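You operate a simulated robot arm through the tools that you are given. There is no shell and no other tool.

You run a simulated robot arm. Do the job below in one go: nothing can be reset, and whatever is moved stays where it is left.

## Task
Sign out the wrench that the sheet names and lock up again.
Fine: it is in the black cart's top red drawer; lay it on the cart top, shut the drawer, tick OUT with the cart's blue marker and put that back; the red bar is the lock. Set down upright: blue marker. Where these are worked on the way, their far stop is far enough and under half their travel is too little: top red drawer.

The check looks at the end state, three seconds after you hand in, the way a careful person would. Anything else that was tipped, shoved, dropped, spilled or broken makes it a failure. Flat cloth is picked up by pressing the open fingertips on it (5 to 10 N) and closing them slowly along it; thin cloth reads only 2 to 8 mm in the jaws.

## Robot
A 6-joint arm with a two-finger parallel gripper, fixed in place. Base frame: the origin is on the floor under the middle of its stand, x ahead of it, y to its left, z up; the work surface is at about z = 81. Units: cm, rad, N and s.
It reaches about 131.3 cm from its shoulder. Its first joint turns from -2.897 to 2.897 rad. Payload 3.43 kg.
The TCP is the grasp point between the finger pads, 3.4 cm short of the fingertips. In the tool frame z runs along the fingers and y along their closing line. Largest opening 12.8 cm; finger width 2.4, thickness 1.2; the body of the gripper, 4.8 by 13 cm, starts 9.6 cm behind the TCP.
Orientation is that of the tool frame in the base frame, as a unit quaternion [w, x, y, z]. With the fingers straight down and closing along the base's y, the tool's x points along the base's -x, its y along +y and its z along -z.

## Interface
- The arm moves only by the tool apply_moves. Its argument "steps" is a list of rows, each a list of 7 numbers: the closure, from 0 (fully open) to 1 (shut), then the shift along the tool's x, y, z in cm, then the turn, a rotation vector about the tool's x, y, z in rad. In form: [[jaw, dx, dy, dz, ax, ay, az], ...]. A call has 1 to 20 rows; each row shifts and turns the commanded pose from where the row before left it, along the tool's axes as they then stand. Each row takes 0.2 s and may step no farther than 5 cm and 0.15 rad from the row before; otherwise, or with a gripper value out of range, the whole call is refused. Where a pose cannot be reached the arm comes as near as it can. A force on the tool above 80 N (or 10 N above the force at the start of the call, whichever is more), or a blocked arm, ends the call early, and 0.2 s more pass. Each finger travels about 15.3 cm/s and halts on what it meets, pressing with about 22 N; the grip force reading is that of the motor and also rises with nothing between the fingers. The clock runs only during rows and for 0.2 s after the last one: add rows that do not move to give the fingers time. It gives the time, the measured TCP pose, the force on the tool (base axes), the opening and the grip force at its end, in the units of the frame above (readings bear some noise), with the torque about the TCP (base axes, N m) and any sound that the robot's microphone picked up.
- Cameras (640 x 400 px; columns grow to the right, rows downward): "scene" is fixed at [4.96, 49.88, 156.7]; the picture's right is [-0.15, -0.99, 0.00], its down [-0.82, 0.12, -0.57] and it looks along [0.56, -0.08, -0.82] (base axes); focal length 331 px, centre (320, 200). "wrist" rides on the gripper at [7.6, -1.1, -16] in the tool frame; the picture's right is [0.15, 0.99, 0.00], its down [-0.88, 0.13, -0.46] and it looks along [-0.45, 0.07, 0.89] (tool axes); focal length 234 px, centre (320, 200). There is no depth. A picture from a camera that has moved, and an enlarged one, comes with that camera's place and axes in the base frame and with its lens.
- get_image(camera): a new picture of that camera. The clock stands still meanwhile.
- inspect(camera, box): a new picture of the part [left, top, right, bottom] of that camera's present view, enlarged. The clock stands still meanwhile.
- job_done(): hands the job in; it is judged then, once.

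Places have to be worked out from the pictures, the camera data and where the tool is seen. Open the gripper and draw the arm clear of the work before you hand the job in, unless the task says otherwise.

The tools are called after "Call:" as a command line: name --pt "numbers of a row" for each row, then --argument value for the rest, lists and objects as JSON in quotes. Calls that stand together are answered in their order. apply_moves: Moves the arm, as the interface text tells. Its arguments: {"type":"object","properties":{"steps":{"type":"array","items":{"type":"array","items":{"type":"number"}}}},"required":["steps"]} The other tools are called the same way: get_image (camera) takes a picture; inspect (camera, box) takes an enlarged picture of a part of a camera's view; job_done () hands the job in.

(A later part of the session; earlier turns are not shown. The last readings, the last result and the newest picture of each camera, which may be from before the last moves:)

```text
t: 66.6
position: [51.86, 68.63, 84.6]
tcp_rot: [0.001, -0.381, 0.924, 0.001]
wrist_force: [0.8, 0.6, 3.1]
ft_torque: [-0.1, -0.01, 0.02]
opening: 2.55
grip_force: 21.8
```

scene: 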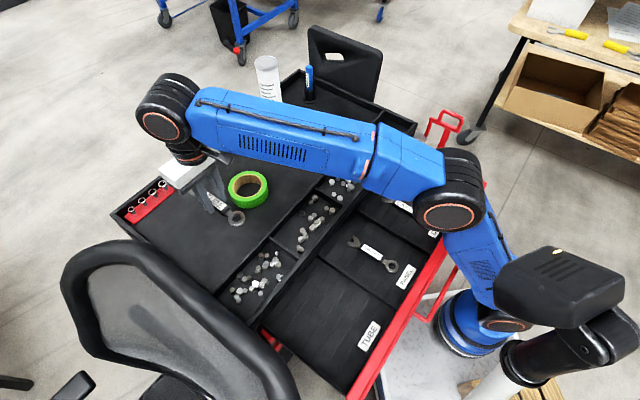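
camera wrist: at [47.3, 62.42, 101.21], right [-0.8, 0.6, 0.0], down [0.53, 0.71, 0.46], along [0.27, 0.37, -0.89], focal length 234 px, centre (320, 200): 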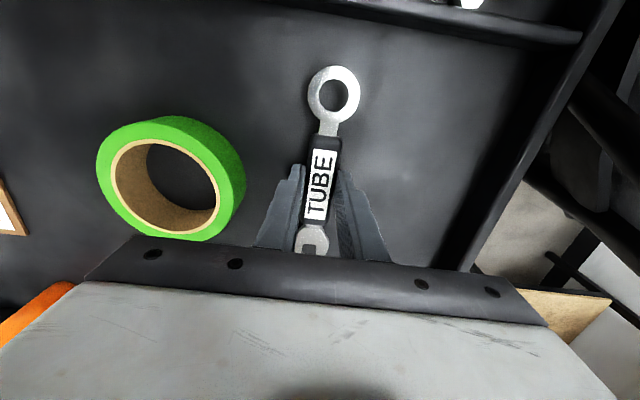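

Light contact (about 4 N), so the wrench is resting on the deck. I open the jaws and rise.

Call:
apply_moves --pt "0.78 0 0 0 0 0 0" --pt "0.72 0 0 0 0 0 0" --pt "0.66 0 0 0 0 0 0" --pt "0.66 0 0 -0.5 0 0 0" --pt "0.66 0 0 -2 0 0 0" --pt "0.66 0 0 -3 0 0 0" --pt "0.66 0 0 -4 0 0 0" --pt "0.66 0 0 -4 0 0 0" --pt "0.66 0 0 -3 0 0 0"

Call:
get_image --camera "wrist"

Call:
get_image --camera "scene"

```text
t: 68.6
position: [51.74, 68.58, 100.96]
tcp_rot: [0.001, -0.382, 0.924, 0.002]
wrist_force: [0.1, 0.2, 0.3]
ft_torque: [0.0, 0.03, 0.03]
opening: 4.32
grip_force: 0.1
```

```text
taken
camera wrist: at [47.29, 62.36, 116.82], right [-0.8, 0.6, 0.0], down [0.53, 0.71, 0.46], along [0.27, 0.37, -0.89], focal length 234 px, centre (320, 200)
```

wrist: 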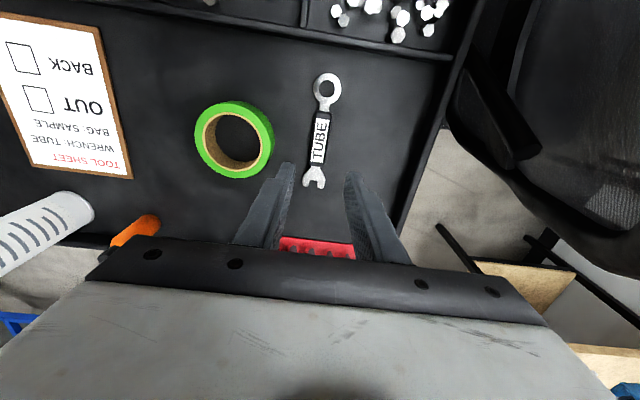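

```text
taken
```

scene: 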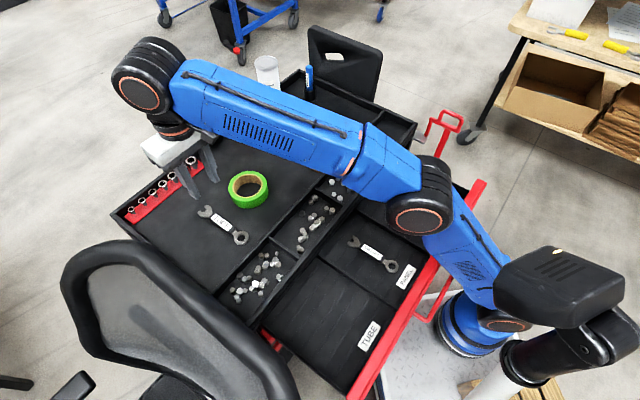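

The wrench lies flat on the deck. Now I return to the drawer handle: back over the drawer, turning the tool square to the handle again.

Call:
apply_moves --pt "0.66 4.15 -0.41 0.6 0 0 0" --pt "0.66 4.15 -0.41 0.6 0 0 0" --pt "0.66 4.15 -0.41 0.6 0 0 0" --pt "0.66 4.15 -0.41 0.6 0 0 0" --pt "0.66 4.15 -0.41 0.6 0 0 0" --pt "0.66 4.15 -0.41 0.6 0 0 0" --pt "0.66 4.15 -0.41 0.6 0 0 0" --pt "0.66 4.15 -0.41 0.6 0 0 0" --pt "0.7 0 0 0 0 0 0.131" --pt "0.7 0 0 0 0 0 0.131" --pt "0.7 0 0 0 0 0 0.131" --pt "0.7 0 0 0 0 0 0.131" --pt "0.7 0 0 0 0 0 0.131" --pt "0.7 0 0 0 0 0 0.131" --pt "0.7 0 0 0 0 0 0.131" --pt "0.7 0 0 0 0 0 0.131" --pt "0.7 0 0 0 0 0 0.131" --pt "0.7 0 0 0 0 0 0.131" --pt "0.7 0 0 0 0 0 0.131" --pt "0.7 0 0 0 0 0 0.131"

Call:
get_image --camera "scene"

```text
t: 72.8
position: [30.69, 42.91, 96.0]
tcp_rot: [-0.001, 0.386, 0.922, 0.001]
wrist_force: [0.5, -0.4, 0.5]
ft_torque: [-0.04, 0.0, -0.01]
opening: 3.83
grip_force: 0.0
```

```text
taken
```

scene: 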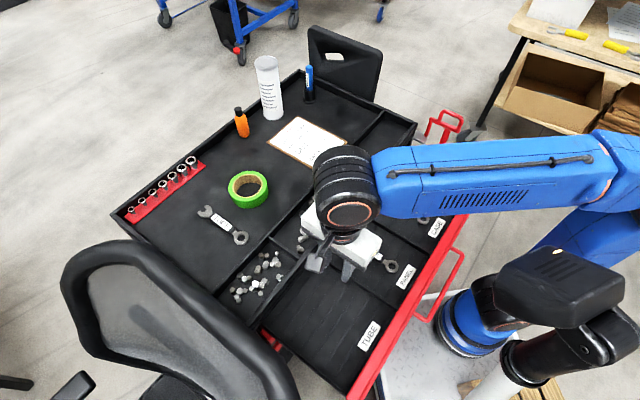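

Call:
apply_moves --pt "0.78 -2.43 -3.54 0 0 0 0" --pt "0.78 -2.43 -3.54 0 0 0 0" --pt "0.78 -2.43 -3.54 0 0 0 0" --pt "0.78 -2.43 -3.54 0 0 0 0" --pt "0.78 -2.43 -3.54 0 0 0 0" --pt "0.78 -2.43 -3.54 0 0 0 0" --pt "0.78 -2.43 -3.54 0 0 0 0" --pt "0.78 0 0 3 0 0 0" --pt "0.78 0 0 3 0 0 0" --pt "0.78 0 0 0 -0.1 0 0" --pt "0.78 0 0 0 -0.1 0 0" --pt "0.78 0 0 3 0 0 0" --pt "0.78 0 0 3 0 0 0"

Call:
get_image --camera "wrist"

Call:
get_image --camera "scene"

```text
t: 75.6
position: [25.73, 14.29, 84.01]
tcp_rot: [0.037, 0.382, 0.918, 0.094]
wrist_force: [0.3, 0.2, -0.4]
ft_torque: [0.01, 0.01, 0.04]
opening: 2.84
grip_force: 0.1
```

```text
taken
camera wrist: at [17.51, 16.62, 99.46], right [0.59, 0.79, 0.2], down [0.65, -0.6, 0.47], along [0.49, -0.15, -0.86], focal length 234 px, centre (320, 200)
```

wrist: 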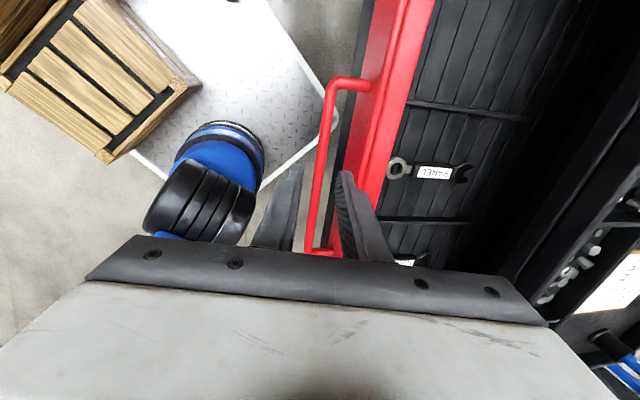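

```text
taken
```

scene: 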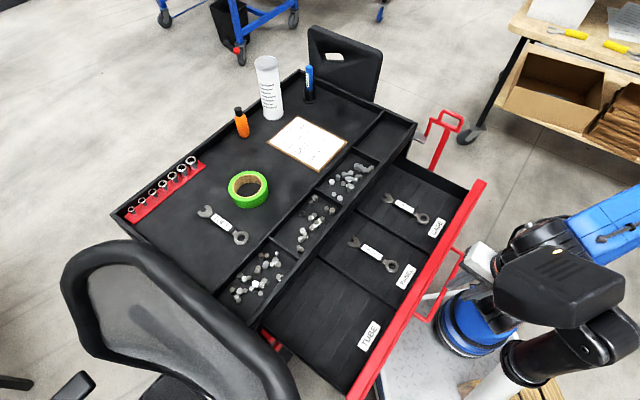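

Call:
inspect --camera "wrist" --box '[260, 70, 400, 260]'

```text
2.11 times, centred on (330, 165) of wrist
camera zoom: at [17.51, 16.62, 99.46], right [0.59, 0.79, 0.2], down [0.65, -0.6, 0.47], along [0.49, -0.15, -0.86], focal length 493 px, centre (299, 274)
```

zoom: 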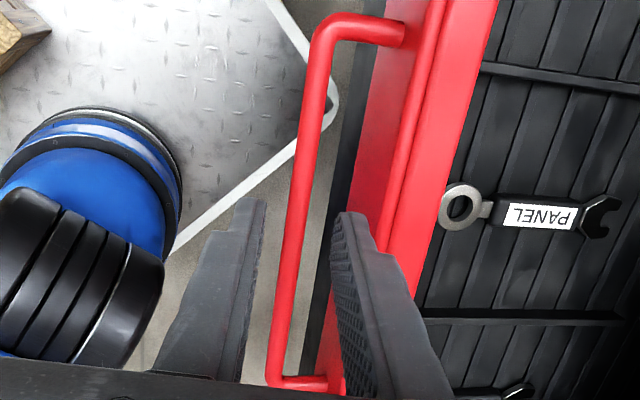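

The bar sits 0.3 cm to the cart side of the jaw centre, as expected, and fits between the fingers. I go down around it.

Call:
apply_moves --pt "0.78 0 0 3 0 0 0" --pt "0.78 0 0 3 0 0 0" --pt "0.78 0 0 1.6 0 0 0" --pt "0.84 0 0 0 0 0 0"

Call:
inspect --camera "wrist" --box '[260, 70, 400, 260]'

```text
t: 76.6
position: [26.93, 15.36, 76.69]
tcp_rot: [0.039, 0.384, 0.918, 0.093]
wrist_force: [0.2, -0.7, 0.4]
ft_torque: [0.02, -0.03, 0.0]
opening: 2.04
grip_force: 0.0
```

```text
2.11 times, centred on (330, 165) of wrist
camera zoom: at [18.65, 17.75, 92.03], right [0.59, 0.79, 0.2], down [0.65, -0.6, 0.47], along [0.49, -0.15, -0.86], focal length 493 px, centre (299, 274)
```

zoom: 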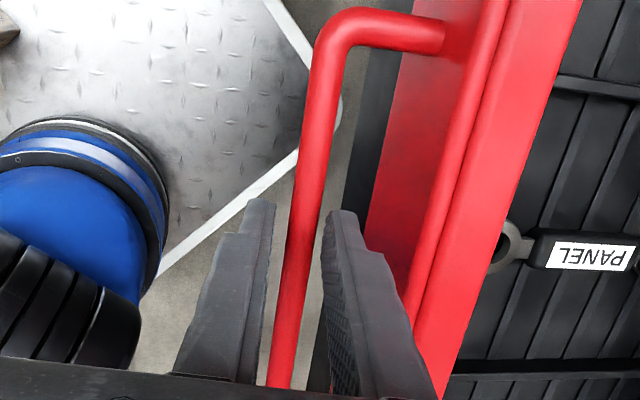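

The bar is caged. I push the drawer in along its normal, the reverse of the pull.

Call:
apply_moves --pt "0.84 0 0.98 0.2 0 0 0" --pt "0.84 0 1.47 0.3 0 0 0" --pt "0.84 0 1.76 0.36 0 0 0" --pt "0.84 0 1.76 0.36 0 0 0" --pt "0.84 0 1.76 0.36 0 0 0" --pt "0.84 0 1.76 0.36 0 0 0" --pt "0.84 0 1.76 0.36 0 0 0" --pt "0.84 0 1.76 0.36 0 0 0" --pt "0.84 0 1.76 0.36 0 0 0" --pt "0.84 0 1.76 0.36 0 0 0" --pt "0.84 0 1.76 0.36 0 0 0" --pt "0.84 0 1.47 0.3 0 0 0"

Call:
get_image --camera "scene"

```text
t: 79.2
position: [41.29, 29.47, 76.75]
tcp_rot: [0.038, 0.382, 0.918, 0.094]
wrist_force: [-0.1, 0.7, -0.4]
ft_torque: [0.02, 0.02, 0.01]
opening: 2.06
grip_force: 0.0
```

```text
taken
```

scene: 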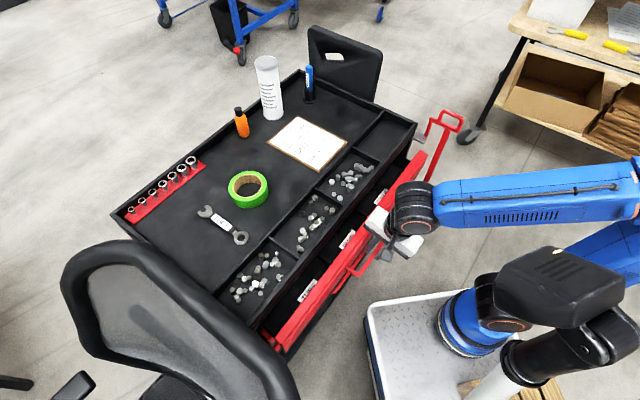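

Call:
apply_moves --pt "0.84 0 1.47 0.3 0 0 0" --pt "0.84 0 1.47 0.3 0 0 0" --pt "0.84 0 1.47 0.3 0 0 0" --pt "0.84 0 0.78 0.16 0 0 0" --pt "0.84 0 0.49 0.1 0 0 0" --pt "0.84 0 0.3 0.06 0 0 0"

Call:
inspect --camera "scene" --box '[230, 150, 450, 350]'

```text
t: 80.6
position: [45.41, 33.79, 76.62]
tcp_rot: [0.038, 0.383, 0.918, 0.094]
wrist_force: [0.3, -0.8, -0.2]
ft_torque: [-0.01, 0.0, 0.0]
opening: 2.08
grip_force: 0.6
```

```text
2.00 times, centred on (340, 250) of scene
camera zoom: at [4.96, 49.88, 156.7], right [-0.15, -0.99, 0.0], down [-0.82, 0.12, -0.57], along [0.56, -0.08, -0.82], focal length 662 px, centre (280, 100)
```

zoom: 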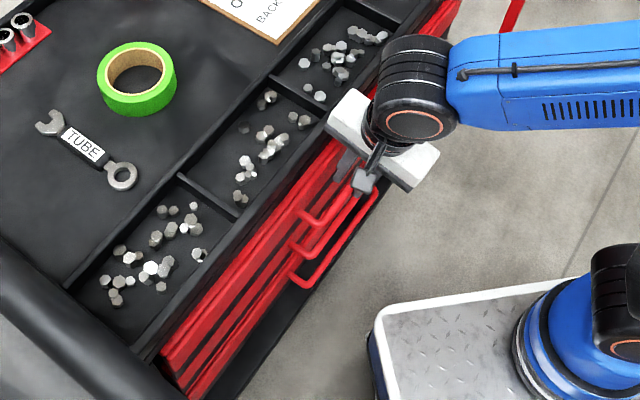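

Call:
apply_moves --pt "0.84 0 0.3 0.06 0 0 0" --pt "0.84 0 0.3 0.06 0 0 0" --pt "0.84 0 0.2 0.04 0 0 0"

```text
t: 81.4
position: [46.0, 34.43, 76.6]
tcp_rot: [0.037, 0.383, 0.918, 0.094]
wrist_force: [-0.5, 0.1, -0.3]
ft_torque: [-0.01, -0.02, -0.01]
opening: 2.08
grip_force: 0.1
```

Call:
apply_moves --pt "0.84 0 0.25 0.05 0 0 0" --pt "0.84 0 0.25 0.05 0 0 0" --pt "0.84 0 0.2 0.04 0 0 0"

Call:
inspect --camera "wrist" --box '[260, 70, 400, 260]'

```text
t: 82.2
position: [46.54, 34.78, 76.64]
tcp_rot: [0.038, 0.383, 0.918, 0.093]
wrist_force: [-14.0, -9.4, -0.5]
ft_torque: [-0.28, 0.26, 0.16]
opening: 2.93
grip_force: 7.4
```

```text
2.11 times, centred on (330, 165) of wrist
camera zoom: at [38.25, 37.16, 91.92], right [0.59, 0.79, 0.2], down [0.65, -0.6, 0.47], along [0.49, -0.15, -0.86], focal length 493 px, centre (299, 274)
```

zoom: 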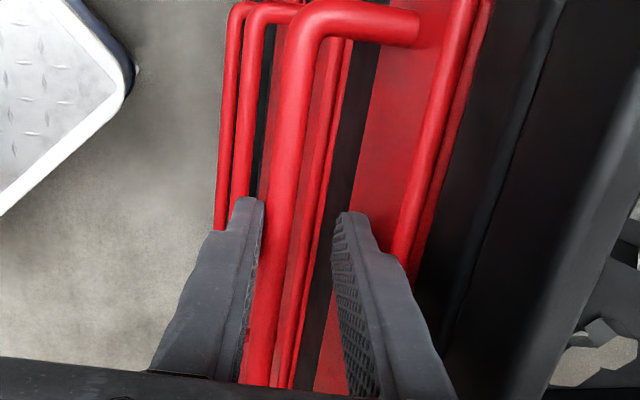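

The push now meets the stop (17 N), so the drawer is shut. I relieve the pressure, withdraw axially and level the tool.

Call:
apply_moves --pt "0.8 0 -0.3 -0.06 0 0 0" --pt "0.78 0 0 0 0 0 0" --pt "0.78 0 0 -2 0 0 0" --pt "0.78 0 0 -3 0 0 0" --pt "0.78 0 0 -3 0 0 0" --pt "0.78 0 0 -4 0 0 0" --pt "0.78 0 0 -4 0 0 0" --pt "0.78 0 0 -4 0 0 0" --pt "0.78 0 0 -4 0.1 0 0" --pt "0.78 0 0 -2 0.1 0 0"

Call:
get_image --camera "scene"

Call:
get_image --camera "wrist"

```text
t: 84.4
position: [42.8, 31.15, 102.25]
tcp_rot: [-0.001, 0.385, 0.923, 0.0]
wrist_force: [0.2, 0.2, 0.0]
ft_torque: [-0.01, 0.01, -0.05]
opening: 2.82
grip_force: 0.0
```

```text
taken
```

scene: 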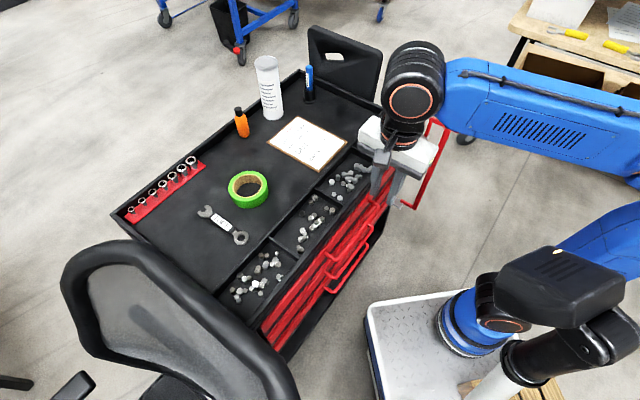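

```text
taken
camera wrist: at [36.79, 35.62, 118.12], right [0.6, 0.8, 0.0], down [0.71, -0.53, 0.45], along [0.36, -0.27, -0.89], focal length 234 px, centre (320, 200)
```

wrist: 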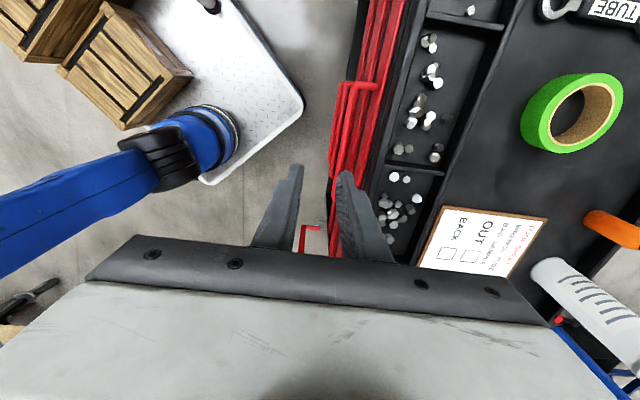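

The drawer is flush again. Next I re-lock the bar: I travel to above its handle and turn the tool to match the open bar.

Call:
apply_moves --pt "0.6 -4.92 0 0 0 0 0" --pt "0.5 -4.92 0 0 0 0 0" --pt "0.5 -4.92 0 0 0 0 0" --pt "0.5 -4.92 0 0 0 0 0" --pt "0.5 -4.92 0 0 0 0 0" --pt "0.5 -4.92 0 0 0 0 0" --pt "0.5 -4.92 0 0 0 0 0" --pt "0.5 -4.92 0 0 0 0 0" --pt "0.5 -4.92 0 0 0 0 0" --pt "0.5 0 0 0 0 0 -0.145" --pt "0.5 0 0 0 0 0 -0.145" --pt "0.5 0 0 0 0 0 -0.145" --pt "0.5 0 0 0 0 0 -0.145" --pt "0.5 0 0 0 0 0 -0.145" --pt "0.5 0 0 0 0 0 -0.145" --pt "0.5 0 0 0 0 0 -0.145" --pt "0.5 0 0 0 0 0 -0.145" --pt "0.5 0 0 0 0 0 -0.145" --pt "0.5 0 0 0 0 0 -0.145" --pt "0.5 0 0 0 0 0 -0.145"

Call:
get_image --camera "wrist"

Call:
get_image --camera "scene"

```text
t: 88.6
position: [74.06, -0.38, 102.1]
tcp_rot: [0.001, -0.394, 0.919, 0.002]
wrist_force: [-0.3, -0.3, -0.3]
ft_torque: [0.01, 0.01, 0.02]
opening: 6.41
grip_force: 0.0
```

```text
taken
camera wrist: at [69.7, -6.69, 117.95], right [-0.82, 0.58, 0.0], down [0.51, 0.73, 0.46], along [0.26, 0.37, -0.89], focal length 234 px, centre (320, 200)
```

wrist: 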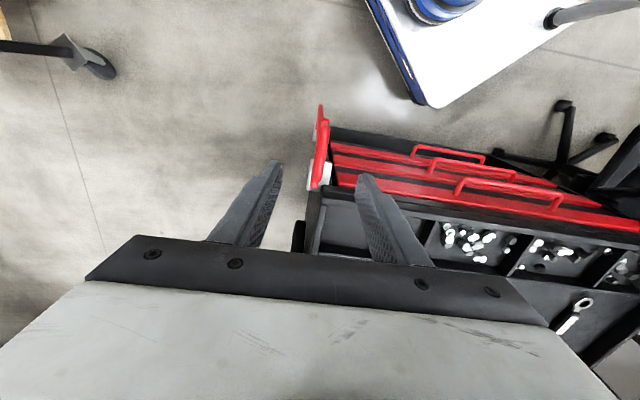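

```text
taken
```

scene: 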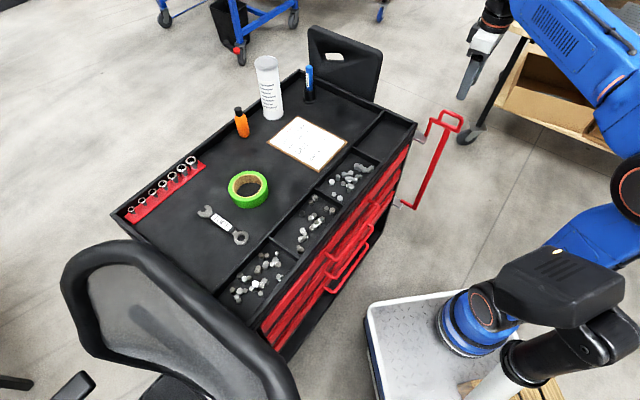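

The handle sits right between the fingers. I descend, cage it and swing it back towards the drawers.

Call:
apply_moves --pt "0.5 0 0 4 0 0 0" --pt "0.5 0 0 4 0 0 0" --pt "0.5 0 0 2.4 0 0 0" --pt "0.7 0 0 0 0 0 0" --pt "0.84 0 0 0 0 0 0"

Call:
inspect --camera "wrist" --box '[240, 80, 400, 270]'

```text
t: 89.8
position: [73.95, -0.41, 91.69]
tcp_rot: [0.0, -0.392, 0.92, 0.001]
wrist_force: [0.0, 0.2, 0.9]
ft_torque: [-0.03, -0.04, 0.0]
opening: 2.08
grip_force: 0.1
```

```text
2.11 times, centred on (320, 175) of wrist
camera zoom: at [69.61, -6.66, 107.63], right [-0.81, 0.58, 0.0], down [0.52, 0.72, 0.46], along [0.26, 0.37, -0.89], focal length 493 px, centre (320, 253)
```

zoom: 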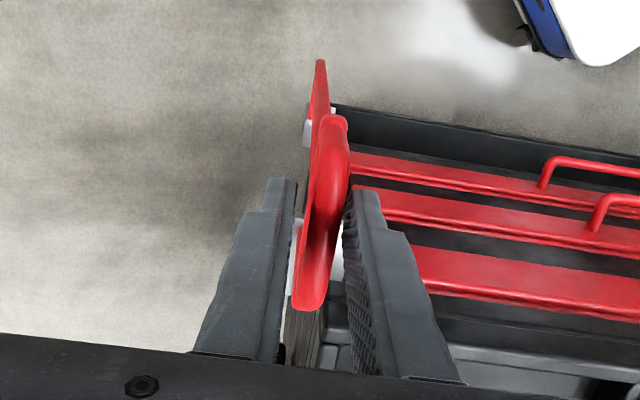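

Call:
apply_moves --pt "0.84 -0.03 0.58 0 0 0 0.1" --pt "0.84 -0.03 0.58 0 0 0 0.1" --pt "0.84 -0.03 0.58 0 0 0 0.1" --pt "0.84 -0.03 0.58 0 0 0 0.1" --pt "0.84 -0.03 0.58 0 0 0 0.1" --pt "0.84 -0.03 0.58 0 0 0 0.1" --pt "0.84 -0.03 0.58 0 0 0 0.1" --pt "0.84 -0.03 0.58 0 0 0 0.1"

Call:
get_image --camera "wrist"

Call:
inspect --camera "scene" --box '[360, 60, 480, 160]'

```text
t: 91.6
position: [72.17, 3.76, 91.7]
tcp_rot: [0.0, -0.001, 1.0, 0.002]
wrist_force: [0.2, -1.0, -0.1]
ft_torque: [-0.01, -0.04, 0.01]
opening: 2.08
grip_force: 0.1
```

```text
taken
camera wrist: at [64.71, 2.64, 107.57], right [-0.15, 0.99, 0.0], down [0.88, 0.13, 0.46], along [0.45, 0.07, -0.89], focal length 234 px, centre (320, 200)
```

wrist: 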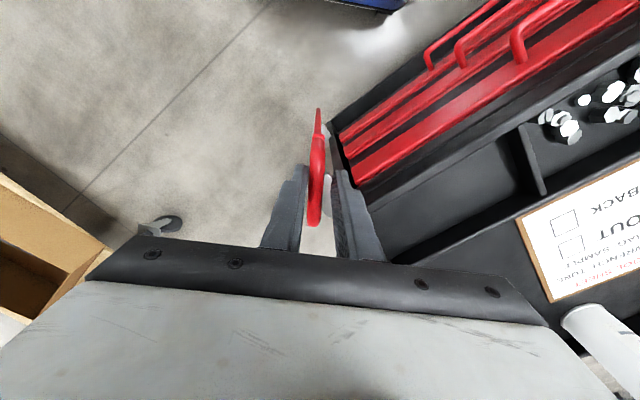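

```text
4.00 times, centred on (420, 110) of scene
camera zoom: at [4.96, 49.88, 156.7], right [-0.15, -0.99, 0.0], down [-0.82, 0.12, -0.57], along [0.56, -0.08, -0.82], focal length 1324 px, centre (-80, 560)
```

zoom: 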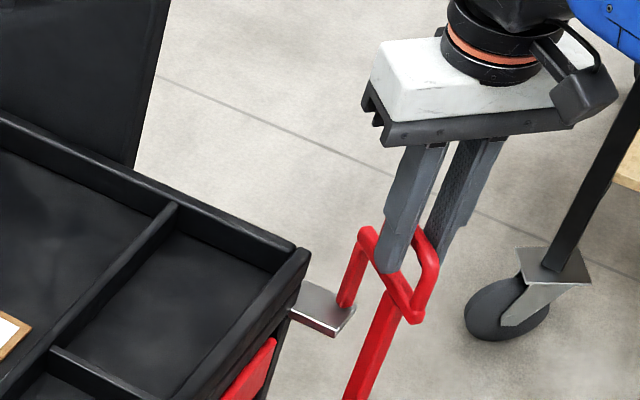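

The bar follows. I continue the arc to the closed position, then creep.

Call:
apply_moves --pt "0.84 -0.03 0.58 0 0 0 0.1" --pt "0.84 -0.03 0.58 0 0 0 0.1" --pt "0.84 -0.03 0.58 0 0 0 0.1" --pt "0.84 -0.03 0.58 0 0 0 0.1" --pt "0.84 -0.03 0.58 0 0 0 0.1" --pt "0.84 -0.03 0.58 0 0 0 0.1" --pt "0.84 -0.03 0.58 0 0 0 0.1"

Call:
inspect --camera "wrist" --box '[240, 80, 400, 270]'

Call:
inspect --camera "scene" --box '[360, 60, 480, 160]'

```text
t: 93.2
position: [73.61, 7.57, 91.73]
tcp_rot: [-0.001, 0.341, 0.94, 0.001]
wrist_force: [-0.5, 0.6, 1.0]
ft_torque: [-0.01, -0.03, 0.01]
opening: 2.06
grip_force: 0.0
```

```text
2.11 times, centred on (320, 175) of wrist
camera zoom: at [67.13, 11.47, 107.64], right [0.52, 0.85, 0.0], down [0.76, -0.47, 0.45], along [0.39, -0.23, -0.89], focal length 493 px, centre (320, 253)
```

zoom: 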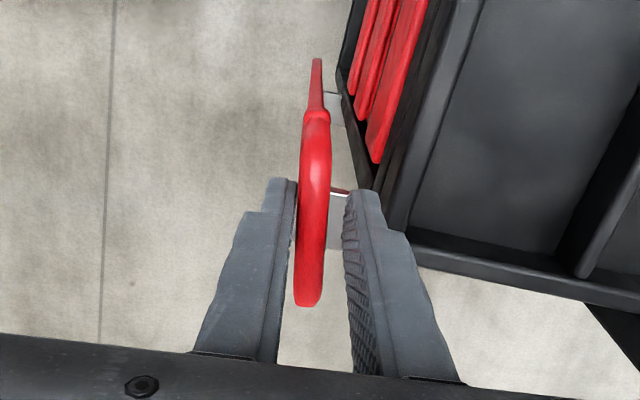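

```text
4.00 times, centred on (420, 110) of scene
camera zoom: at [4.96, 49.88, 156.7], right [-0.15, -0.99, 0.0], down [-0.82, 0.12, -0.57], along [0.56, -0.08, -0.82], focal length 1324 px, centre (-80, 560)
```

zoom: 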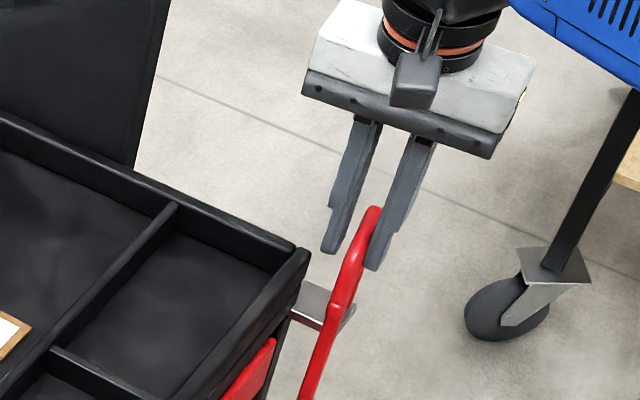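

Call:
apply_moves --pt "0.84 0 0.4 0 0 0 0.06" --pt "0.84 0 0.3 0 0 0 0.03" --pt "0.84 0 0.2 0 0 0 0"

Call:
inspect --camera "scene" --box '[360, 60, 480, 160]'

```text
t: 94.0
position: [74.13, 8.25, 91.79]
tcp_rot: [-0.001, 0.383, 0.924, 0.001]
wrist_force: [-0.6, 0.2, 0.2]
ft_torque: [-0.03, -0.01, 0.02]
opening: 2.05
grip_force: 0.1
```

```text
4.00 times, centred on (420, 110) of scene
camera zoom: at [4.96, 49.88, 156.7], right [-0.15, -0.99, 0.0], down [-0.82, 0.12, -0.57], along [0.56, -0.08, -0.82], focal length 1324 px, centre (-80, 560)
```

zoom: 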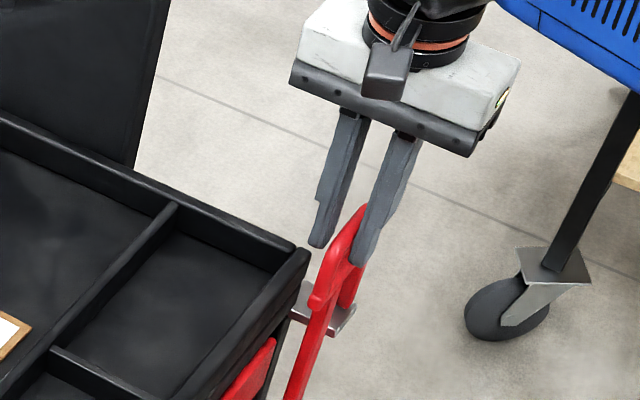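

Call:
apply_moves --pt "0.84 0 0.2 0 0 0 0" --pt "0.84 0 0.2 0 0 0 0"

```text
t: 94.6
position: [74.53, 8.45, 91.84]
tcp_rot: [-0.001, 0.383, 0.924, 0.001]
wrist_force: [-6.2, -6.5, -1.4]
ft_torque: [-0.06, 0.03, -0.05]
opening: 2.56
grip_force: 4.2
```

The bar is firmly against its closed stop (9 N). I relax, open the jaws and lift away, then compare it with the starting picture.

Call:
apply_moves --pt "0.84 0 -0.2 0 0 0 0" --pt "0.5 0 0 0 0 0 0" --pt "0.5 0 0 0 0 0 0" --pt "0.5 0 0 -3 0 0 0" --pt "0.5 0 0 -4 0 0 0" --pt "0.5 0 0 -4 0 0 0" --pt "0.5 0 -4 0 0 0 0" --pt "0.5 0 -4.5 0 0 0 0" --pt "0.5 0 -4.5 0 0 0 0"

Call:
get_image --camera "scene"

Call:
inspect --camera "scene" --box '[375, 100, 445, 225]'

Call:
get_image --camera "wrist"

```text
t: 96.6
position: [65.39, -0.71, 102.54]
tcp_rot: [0.0, 0.382, 0.924, 0.002]
wrist_force: [0.4, -0.2, -0.2]
ft_torque: [0.02, 0.06, -0.01]
opening: 6.39
grip_force: 0.1
```

```text
taken
```

scene: 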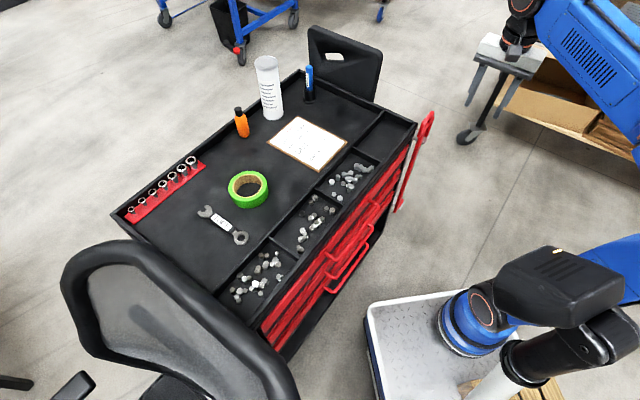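

```text
3.20 times, centred on (410, 162) of scene
camera zoom: at [4.96, 49.88, 156.7], right [-0.15, -0.99, 0.0], down [-0.82, 0.12, -0.57], along [0.56, -0.08, -0.82], focal length 1060 px, centre (32, 320)
```

zoom: 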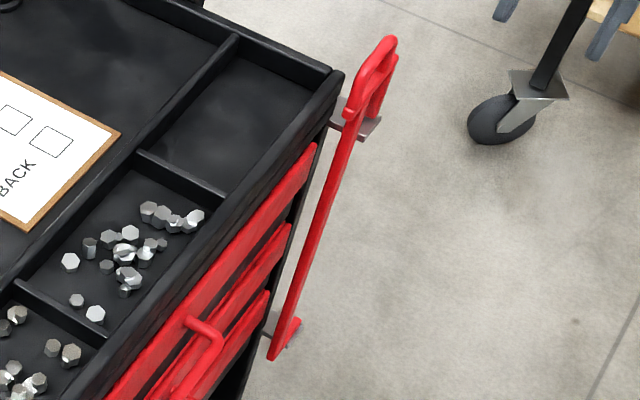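

```text
taken
camera wrist: at [59.2, 3.72, 118.49], right [0.59, 0.8, 0.0], down [0.72, -0.53, 0.45], along [0.36, -0.27, -0.89], focal length 234 px, centre (320, 200)
```

wrist: 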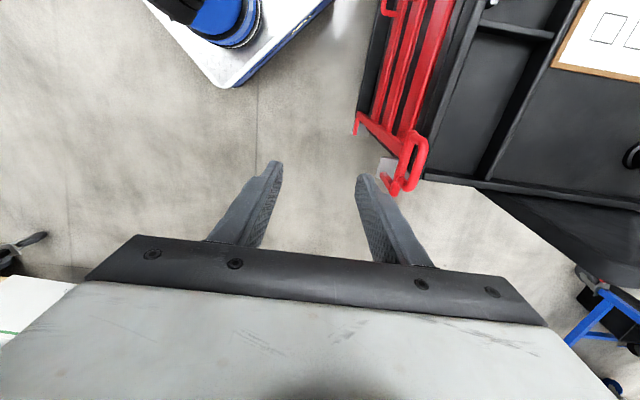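

The bar matches its starting locked position exactly, and the drawer front is flush. Now the marker: I move over the cart and turn the tool towards it to locate it precisely.

Call:
apply_moves --pt "0.5 1.67 4.17 0 0 0 0" --pt "0.5 1.67 4.17 0 0 0 0" --pt "0.5 1.67 4.17 0 0 0 0" --pt "0.5 1.67 4.17 0 0 0 0" --pt "0.5 1.67 4.17 0 0 0 0" --pt "0.5 1.67 4.17 0 0 0 0" --pt "0.5 0 0 0 0 0 -0.131" --pt "0.5 0 0 0 0 0 -0.131" --pt "0.5 0 0 0 0 0 -0.131" --pt "0.5 0 0 0 0 0 -0.131" --pt "0.5 0 0 0 0 0 -0.131" --pt "0.5 0 0 0 0 0 -0.131" --pt "0.5 0 0 0 0 0 -0.131" --pt "0.5 0 0 0 0 0 -0.131" --pt "0.5 0 0 0 0 0 -0.131" --pt "0.5 0 0 0 0 0 -0.131" --pt "0.5 0 0 0 0 0 -0.131"

Call:
get_image --camera "wrist"

Call:
get_image --camera "scene"

```text
t: 100.2
position: [75.78, 23.91, 102.74]
tcp_rot: [0.001, -0.324, 0.946, 0.001]
wrist_force: [-0.1, -0.6, -0.5]
ft_torque: [0.02, -0.04, 0.01]
opening: 6.37
grip_force: 0.0
```

```text
taken
camera wrist: at [70.61, 18.34, 118.6], right [-0.72, 0.69, 0.0], down [0.62, 0.64, 0.46], along [0.32, 0.33, -0.89], focal length 234 px, centre (320, 200)
```

wrist: 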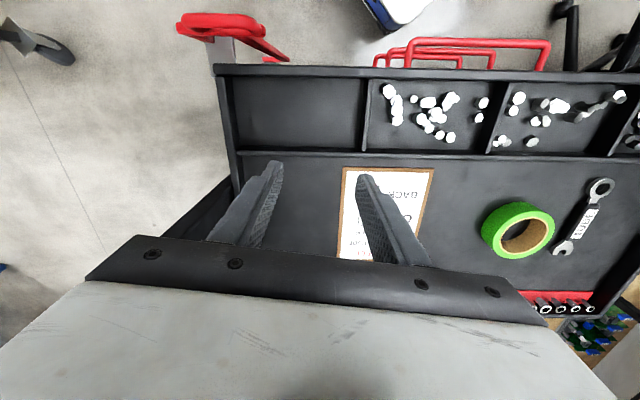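

```text
taken
```

scene: 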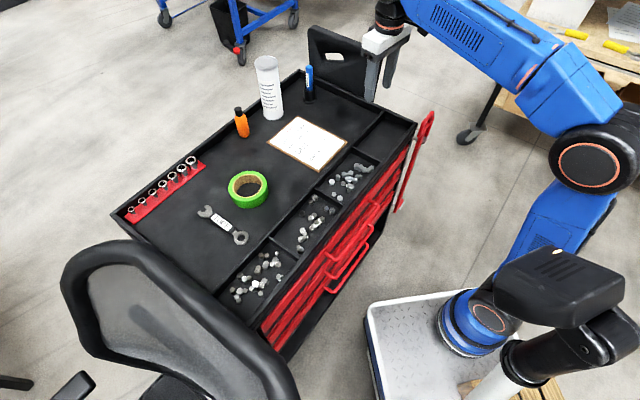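

The marker is hidden behind the gripper from here. I tilt the tool outward by 0.5 rad, which also helps reach, and move to a stand-off pointing at the marker near (98, 40).

Call:
apply_moves --pt "0.5 0 0 0 0 -0.125 0" --pt "0.5 0 0 0 0 -0.125 0" --pt "0.5 0 0 0 0 -0.125 0" --pt "0.5 0 0 0 0 -0.125 0" --pt "0.5 -3.7 -0.2 1.77 0 0 0" --pt "0.5 -3.7 -0.2 1.77 0 0 0" --pt "0.5 -3.7 -0.2 1.77 0 0 0" --pt "0.5 -3.7 -0.2 1.77 0 0 0"

Call:
get_image --camera "wrist"

Call:
get_image --camera "scene"

```text
t: 102.0
position: [89.26, 33.4, 103.86]
tcp_rot: [0.235, -0.312, 0.917, 0.082]
wrist_force: [0.0, -2.0, 1.6]
ft_torque: [0.0, 0.0, 0.01]
opening: 6.39
grip_force: 0.1
```

```text
taken
camera wrist: at [78.74, 23.64, 114.06], right [-0.71, 0.71, -0.07], down [0.36, 0.44, 0.82], along [0.61, 0.56, -0.56], focal length 234 px, centre (320, 200)
```

wrist: 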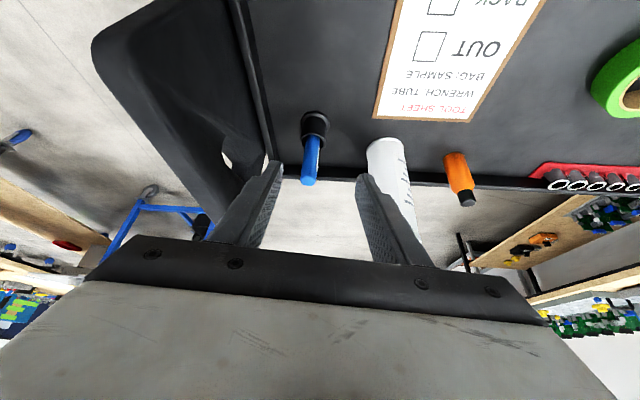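

```text
taken
```

scene: 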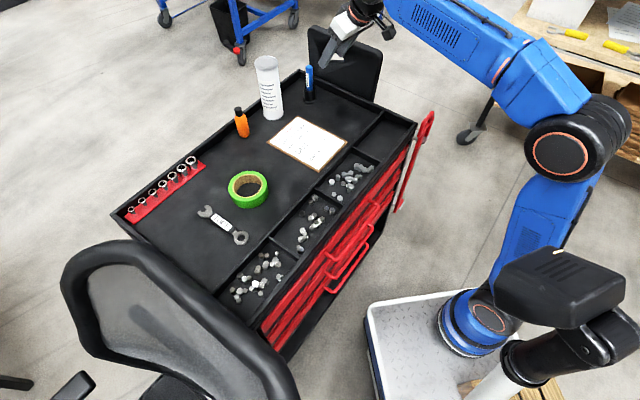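

Call:
inspect --camera "wrist" --box '[270, 90, 360, 200]'

Call:
inspect --camera "scene" --box '[285, 55, 335, 110]'

```text
3.64 times, centred on (315, 145) of wrist
camera zoom: at [78.74, 23.64, 114.06], right [-0.71, 0.71, -0.07], down [0.36, 0.44, 0.82], along [0.61, 0.56, -0.56], focal length 852 px, centre (338, 400)
```

zoom: 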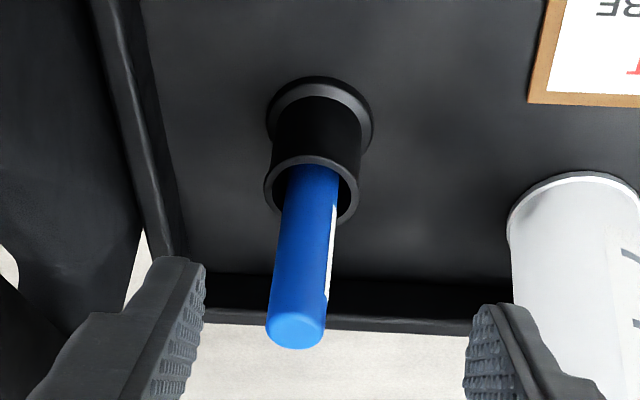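

```text
7.27 times, centred on (310, 82) of scene
camera zoom: at [4.96, 49.88, 156.7], right [-0.15, -0.99, 0.0], down [-0.82, 0.12, -0.57], along [0.56, -0.08, -0.82], focal length 2408 px, centre (393, 1054)
```

zoom: 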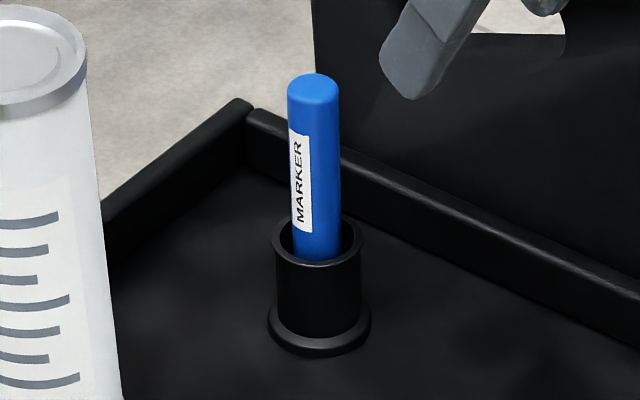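

The marker's axis is at about (99.2, 39.8), top at z 94 and cup rim at z 87, and it stands vertical. I line up with it and advance along the tool axis, stopping a little short to check.

Call:
apply_moves --pt "0.5 -4.25 -1.09 0 0 0 0" --pt "0.5 0 0 3.5 0 0 0" --pt "0.5 0 0 3.5 0 0 0" --pt "0.5 0 0 3.0 0 0 0"

Call:
get_image --camera "wrist"

Call:
inspect --camera "scene" --box '[270, 20, 370, 110]'

```text
t: 103.0
position: [96.66, 37.63, 97.04]
tcp_rot: [0.234, -0.313, 0.917, 0.081]
wrist_force: [0.0, -0.1, 0.2]
ft_torque: [-0.01, 0.0, 0.01]
opening: 6.4
grip_force: 0.0
```

```text
taken
camera wrist: at [86.17, 28.03, 107.21], right [-0.71, 0.7, -0.07], down [0.36, 0.44, 0.82], along [0.61, 0.56, -0.56], focal length 234 px, centre (320, 200)
```

wrist: 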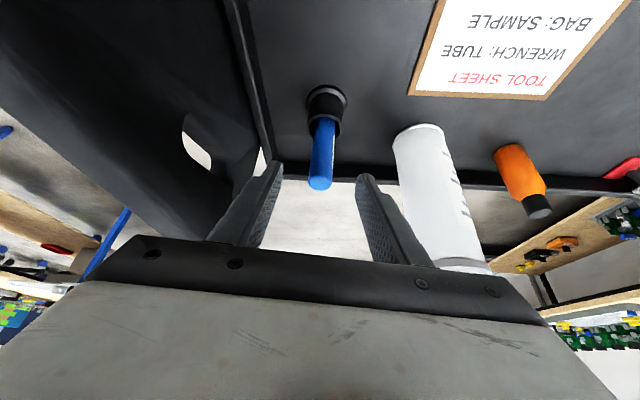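

```text
4.44 times, centred on (320, 65) of scene
camera zoom: at [4.96, 49.88, 156.7], right [-0.15, -0.99, 0.0], down [-0.82, 0.12, -0.57], along [0.56, -0.08, -0.82], focal length 1472 px, centre (320, 800)
```

zoom: 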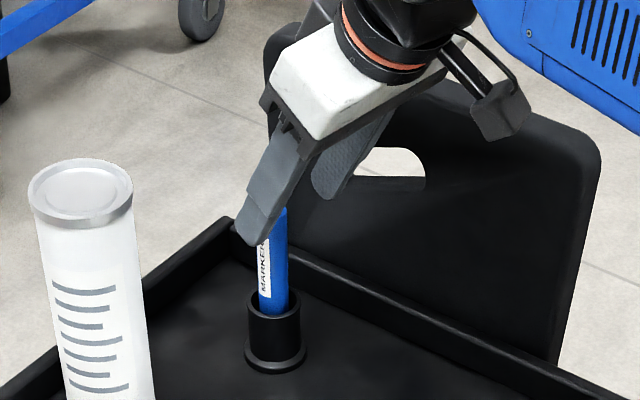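

The marker is centred between the fingers. I advance the last 6.5 cm.

Call:
apply_moves --pt "0.5 0 0 3.3 0 0 0" --pt "0.5 0 0 3.2 0 0 0"

Call:
inspect --camera "wrist" --box '[230, 70, 410, 260]'

Call:
inspect --camera "scene" --box '[270, 20, 370, 110]'

```text
t: 103.6
position: [99.16, 39.77, 91.38]
tcp_rot: [0.235, -0.313, 0.917, 0.083]
wrist_force: [-0.5, 0.2, 0.4]
ft_torque: [0.01, 0.02, 0.02]
opening: 6.38
grip_force: 0.0
```

```text
2.11 times, centred on (320, 165) of wrist
camera zoom: at [88.57, 30.1, 101.49], right [-0.71, 0.7, -0.07], down [0.36, 0.44, 0.82], along [0.61, 0.56, -0.56], focal length 493 px, centre (320, 274)
```

zoom: 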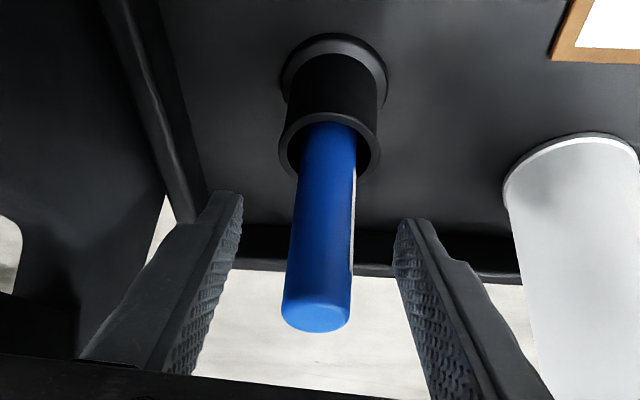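

```text
4.44 times, centred on (320, 65) of scene
camera zoom: at [4.96, 49.88, 156.7], right [-0.15, -0.99, 0.0], down [-0.82, 0.12, -0.57], along [0.56, -0.08, -0.82], focal length 1472 px, centre (320, 800)
```

zoom: 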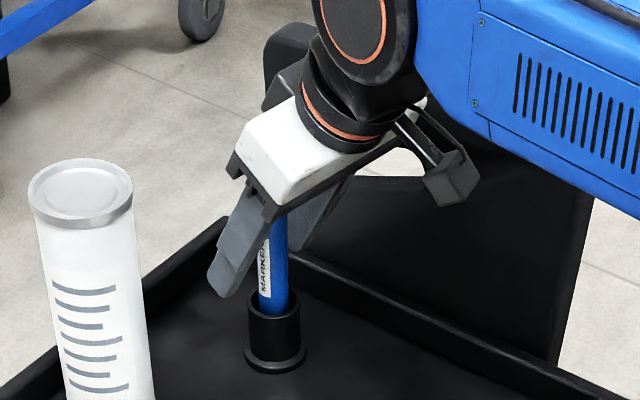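

The marker is centred in the jaws just above the cup. I close slowly.

Call:
apply_moves --pt "0.6 0 0 0 0 0 0" --pt "0.7 0 0 0 0 0 0" --pt "0.76 0 0 0 0 0 0" --pt "0.8 0 0 0 0 0 0" --pt "0.83 0 0 0 0 0 0" --pt "0.86 0 0 0 0 0 0" --pt "0.92 0 0 0 0 0 0" --pt "1 0 0 0 0 0 0" --pt "1 0 0 0 0 0 0"

Call:
inspect --camera "wrist" --box '[230, 70, 410, 260]'

Call:
inspect --camera "scene" --box '[270, 20, 370, 110]'

```text
t: 105.6
position: [99.09, 39.79, 91.3]
tcp_rot: [0.234, -0.313, 0.917, 0.082]
wrist_force: [-0.5, 0.3, 0.5]
ft_torque: [0.01, -0.01, -0.01]
opening: 2.17
grip_force: 22.1
```

```text
2.11 times, centred on (320, 165) of wrist
camera zoom: at [88.57, 30.12, 101.47], right [-0.71, 0.7, -0.07], down [0.36, 0.44, 0.82], along [0.61, 0.56, -0.56], focal length 493 px, centre (320, 274)
```

zoom: 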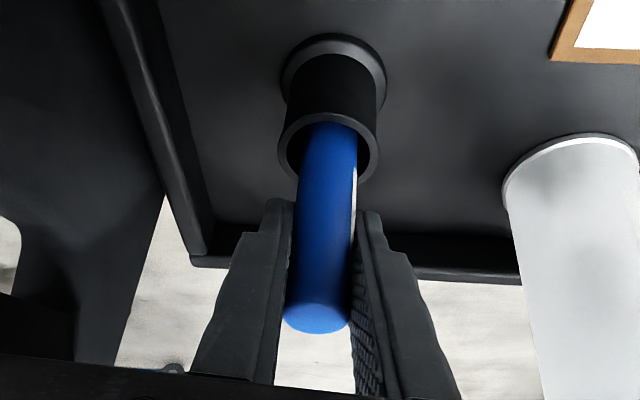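

```text
4.44 times, centred on (320, 65) of scene
camera zoom: at [4.96, 49.88, 156.7], right [-0.15, -0.99, 0.0], down [-0.82, 0.12, -0.57], along [0.56, -0.08, -0.82], focal length 1472 px, centre (320, 800)
```

zoom: 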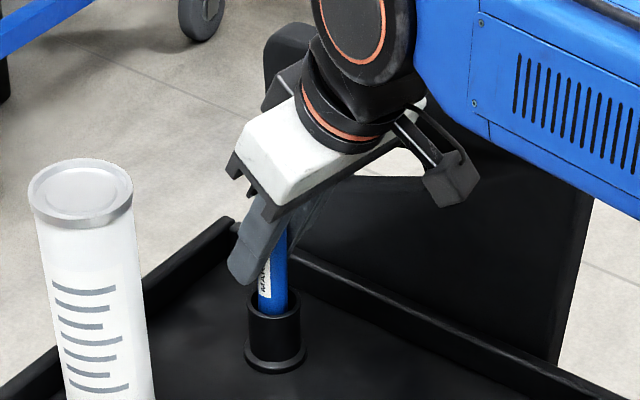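

Gripped (2.17 cm, 22 N). I lift straight up out of the cup, slowly.

Call:
apply_moves --pt "1 -0.145 0 -0.263 0 0 0" --pt "1 -0.193 0 -0.35 0 0 0" --pt "1 -0.289 0 -0.526 0 0 0" --pt "1 -0.386 0 -0.7 0 0 0" --pt "1 -0.482 0 -0.876 0 0 0" --pt "1 -0.482 0 -0.876 0 0 0" --pt "1 -0.482 0 -0.876 0 0 0" --pt "1 -0.482 0 -0.876 0 0 0" --pt "1 -0.386 0 -0.7 0 0 0" --pt "1 -0.289 0 -0.526 0 0 0"

Call:
inspect --camera "wrist" --box '[230, 70, 410, 260]'

Call:
inspect --camera "scene" --box '[270, 20, 370, 110]'

```text
t: 107.8
position: [99.03, 39.72, 98.88]
tcp_rot: [0.234, -0.312, 0.917, 0.081]
wrist_force: [0.9, 0.6, 0.3]
ft_torque: [0.03, 0.01, -0.02]
opening: 2.16
grip_force: 21.9
```

```text
2.11 times, centred on (320, 165) of wrist
camera zoom: at [88.53, 29.98, 109.03], right [-0.71, 0.7, -0.07], down [0.36, 0.44, 0.82], along [0.61, 0.56, -0.56], focal length 493 px, centre (320, 274)
```

zoom: 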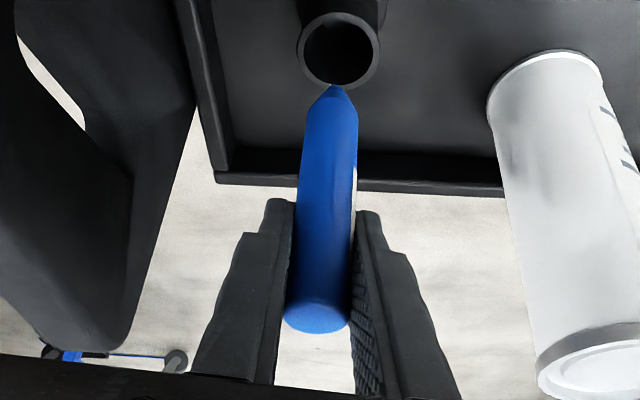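

```text
4.44 times, centred on (320, 65) of scene
camera zoom: at [4.96, 49.88, 156.7], right [-0.15, -0.99, 0.0], down [-0.82, 0.12, -0.57], along [0.56, -0.08, -0.82], focal length 1472 px, centre (320, 800)
```

zoom: 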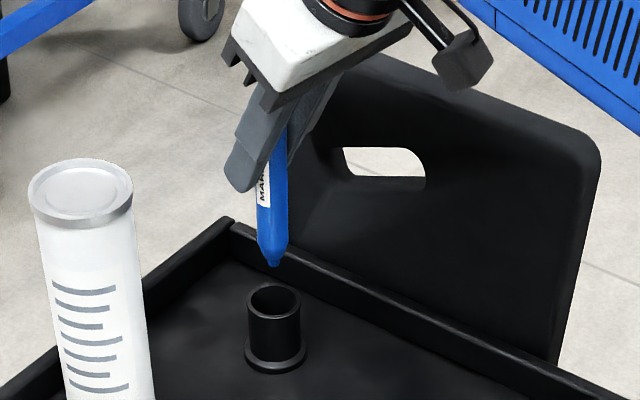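

The marker is out, its tip about 9.7 cm directly below the TCP, and the cup stayed put. I carry it over to the OUT box, centred near (81.0, 41.0).

Call:
apply_moves --pt "1 0.71 0.73 -0.39 0 0 0" --pt "1 1.31 1.33 -0.71 0 0 0" --pt "1 1.78 1.81 -0.97 0 0 0" --pt "1 2.14 2.18 -1.17 0 0 0" --pt "1 2.14 2.18 -1.17 0 0 0" --pt "1 1.78 1.81 -0.97 0 0 0" --pt "1 1.31 1.33 -0.71 0 0 0" --pt "1 0.71 0.73 -0.39 0 0 0"

Call:
get_image --camera "wrist"

Call:
inspect --camera "scene" --box '[250, 70, 380, 180]'

```text
t: 109.6
position: [80.93, 41.03, 98.64]
tcp_rot: [0.234, -0.313, 0.917, 0.082]
wrist_force: [0.8, -0.3, 0.0]
ft_torque: [-0.02, -0.02, -0.01]
opening: 2.13
grip_force: 22.0
```

```text
taken
camera wrist: at [70.41, 31.28, 108.96], right [-0.71, 0.7, -0.07], down [0.36, 0.44, 0.82], along [0.61, 0.56, -0.56], focal length 234 px, centre (320, 200)
```

wrist: 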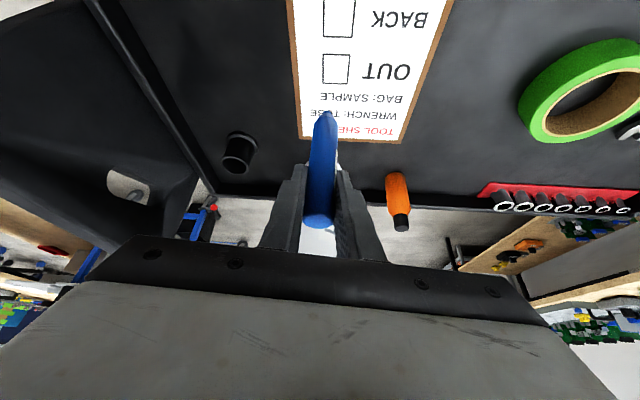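

```text
3.64 times, centred on (315, 125) of scene
camera zoom: at [4.96, 49.88, 156.7], right [-0.15, -0.99, 0.0], down [-0.82, 0.12, -0.57], along [0.56, -0.08, -0.82], focal length 1204 px, centre (338, 473)
```

zoom: 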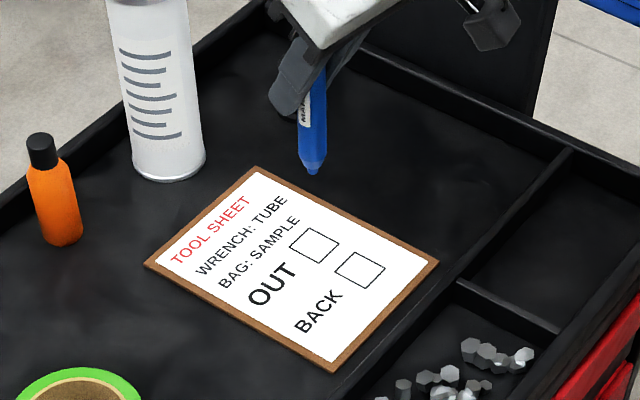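

Call:
inspect --camera "wrist" --box '[270, 0, 430, 150]'

Call:
inspect --camera "scene" --box '[290, 110, 350, 160]'

```text
2.67 times, centred on (350, 75) of wrist
camera zoom: at [70.41, 31.28, 108.96], right [-0.71, 0.7, -0.07], down [0.36, 0.44, 0.82], along [0.61, 0.56, -0.56], focal length 624 px, centre (240, 533)
```

zoom: 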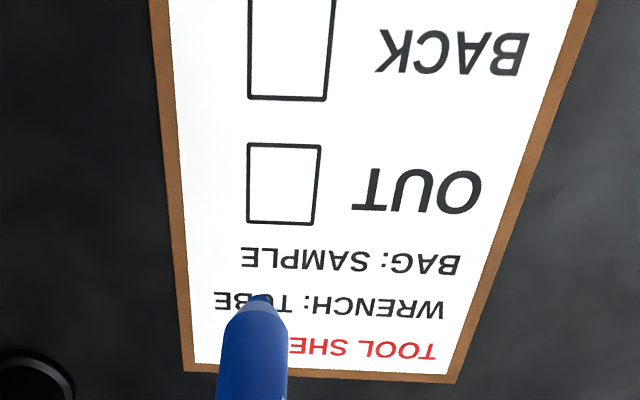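

```text
8.00 times, centred on (320, 135) of scene
camera zoom: at [4.96, 49.88, 156.7], right [-0.15, -0.99, 0.0], down [-0.82, 0.12, -0.57], along [0.56, -0.08, -0.82], focal length 2649 px, centre (320, 720)
```

zoom: 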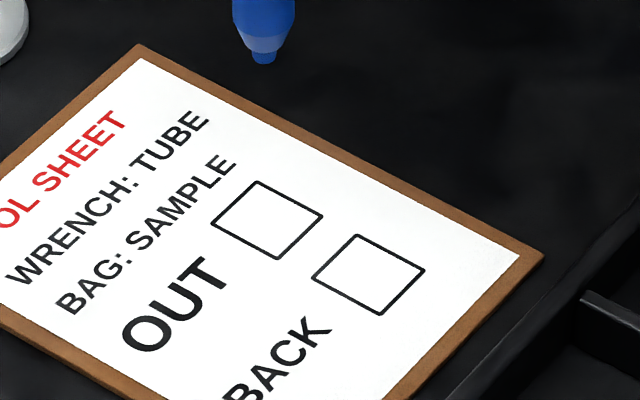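

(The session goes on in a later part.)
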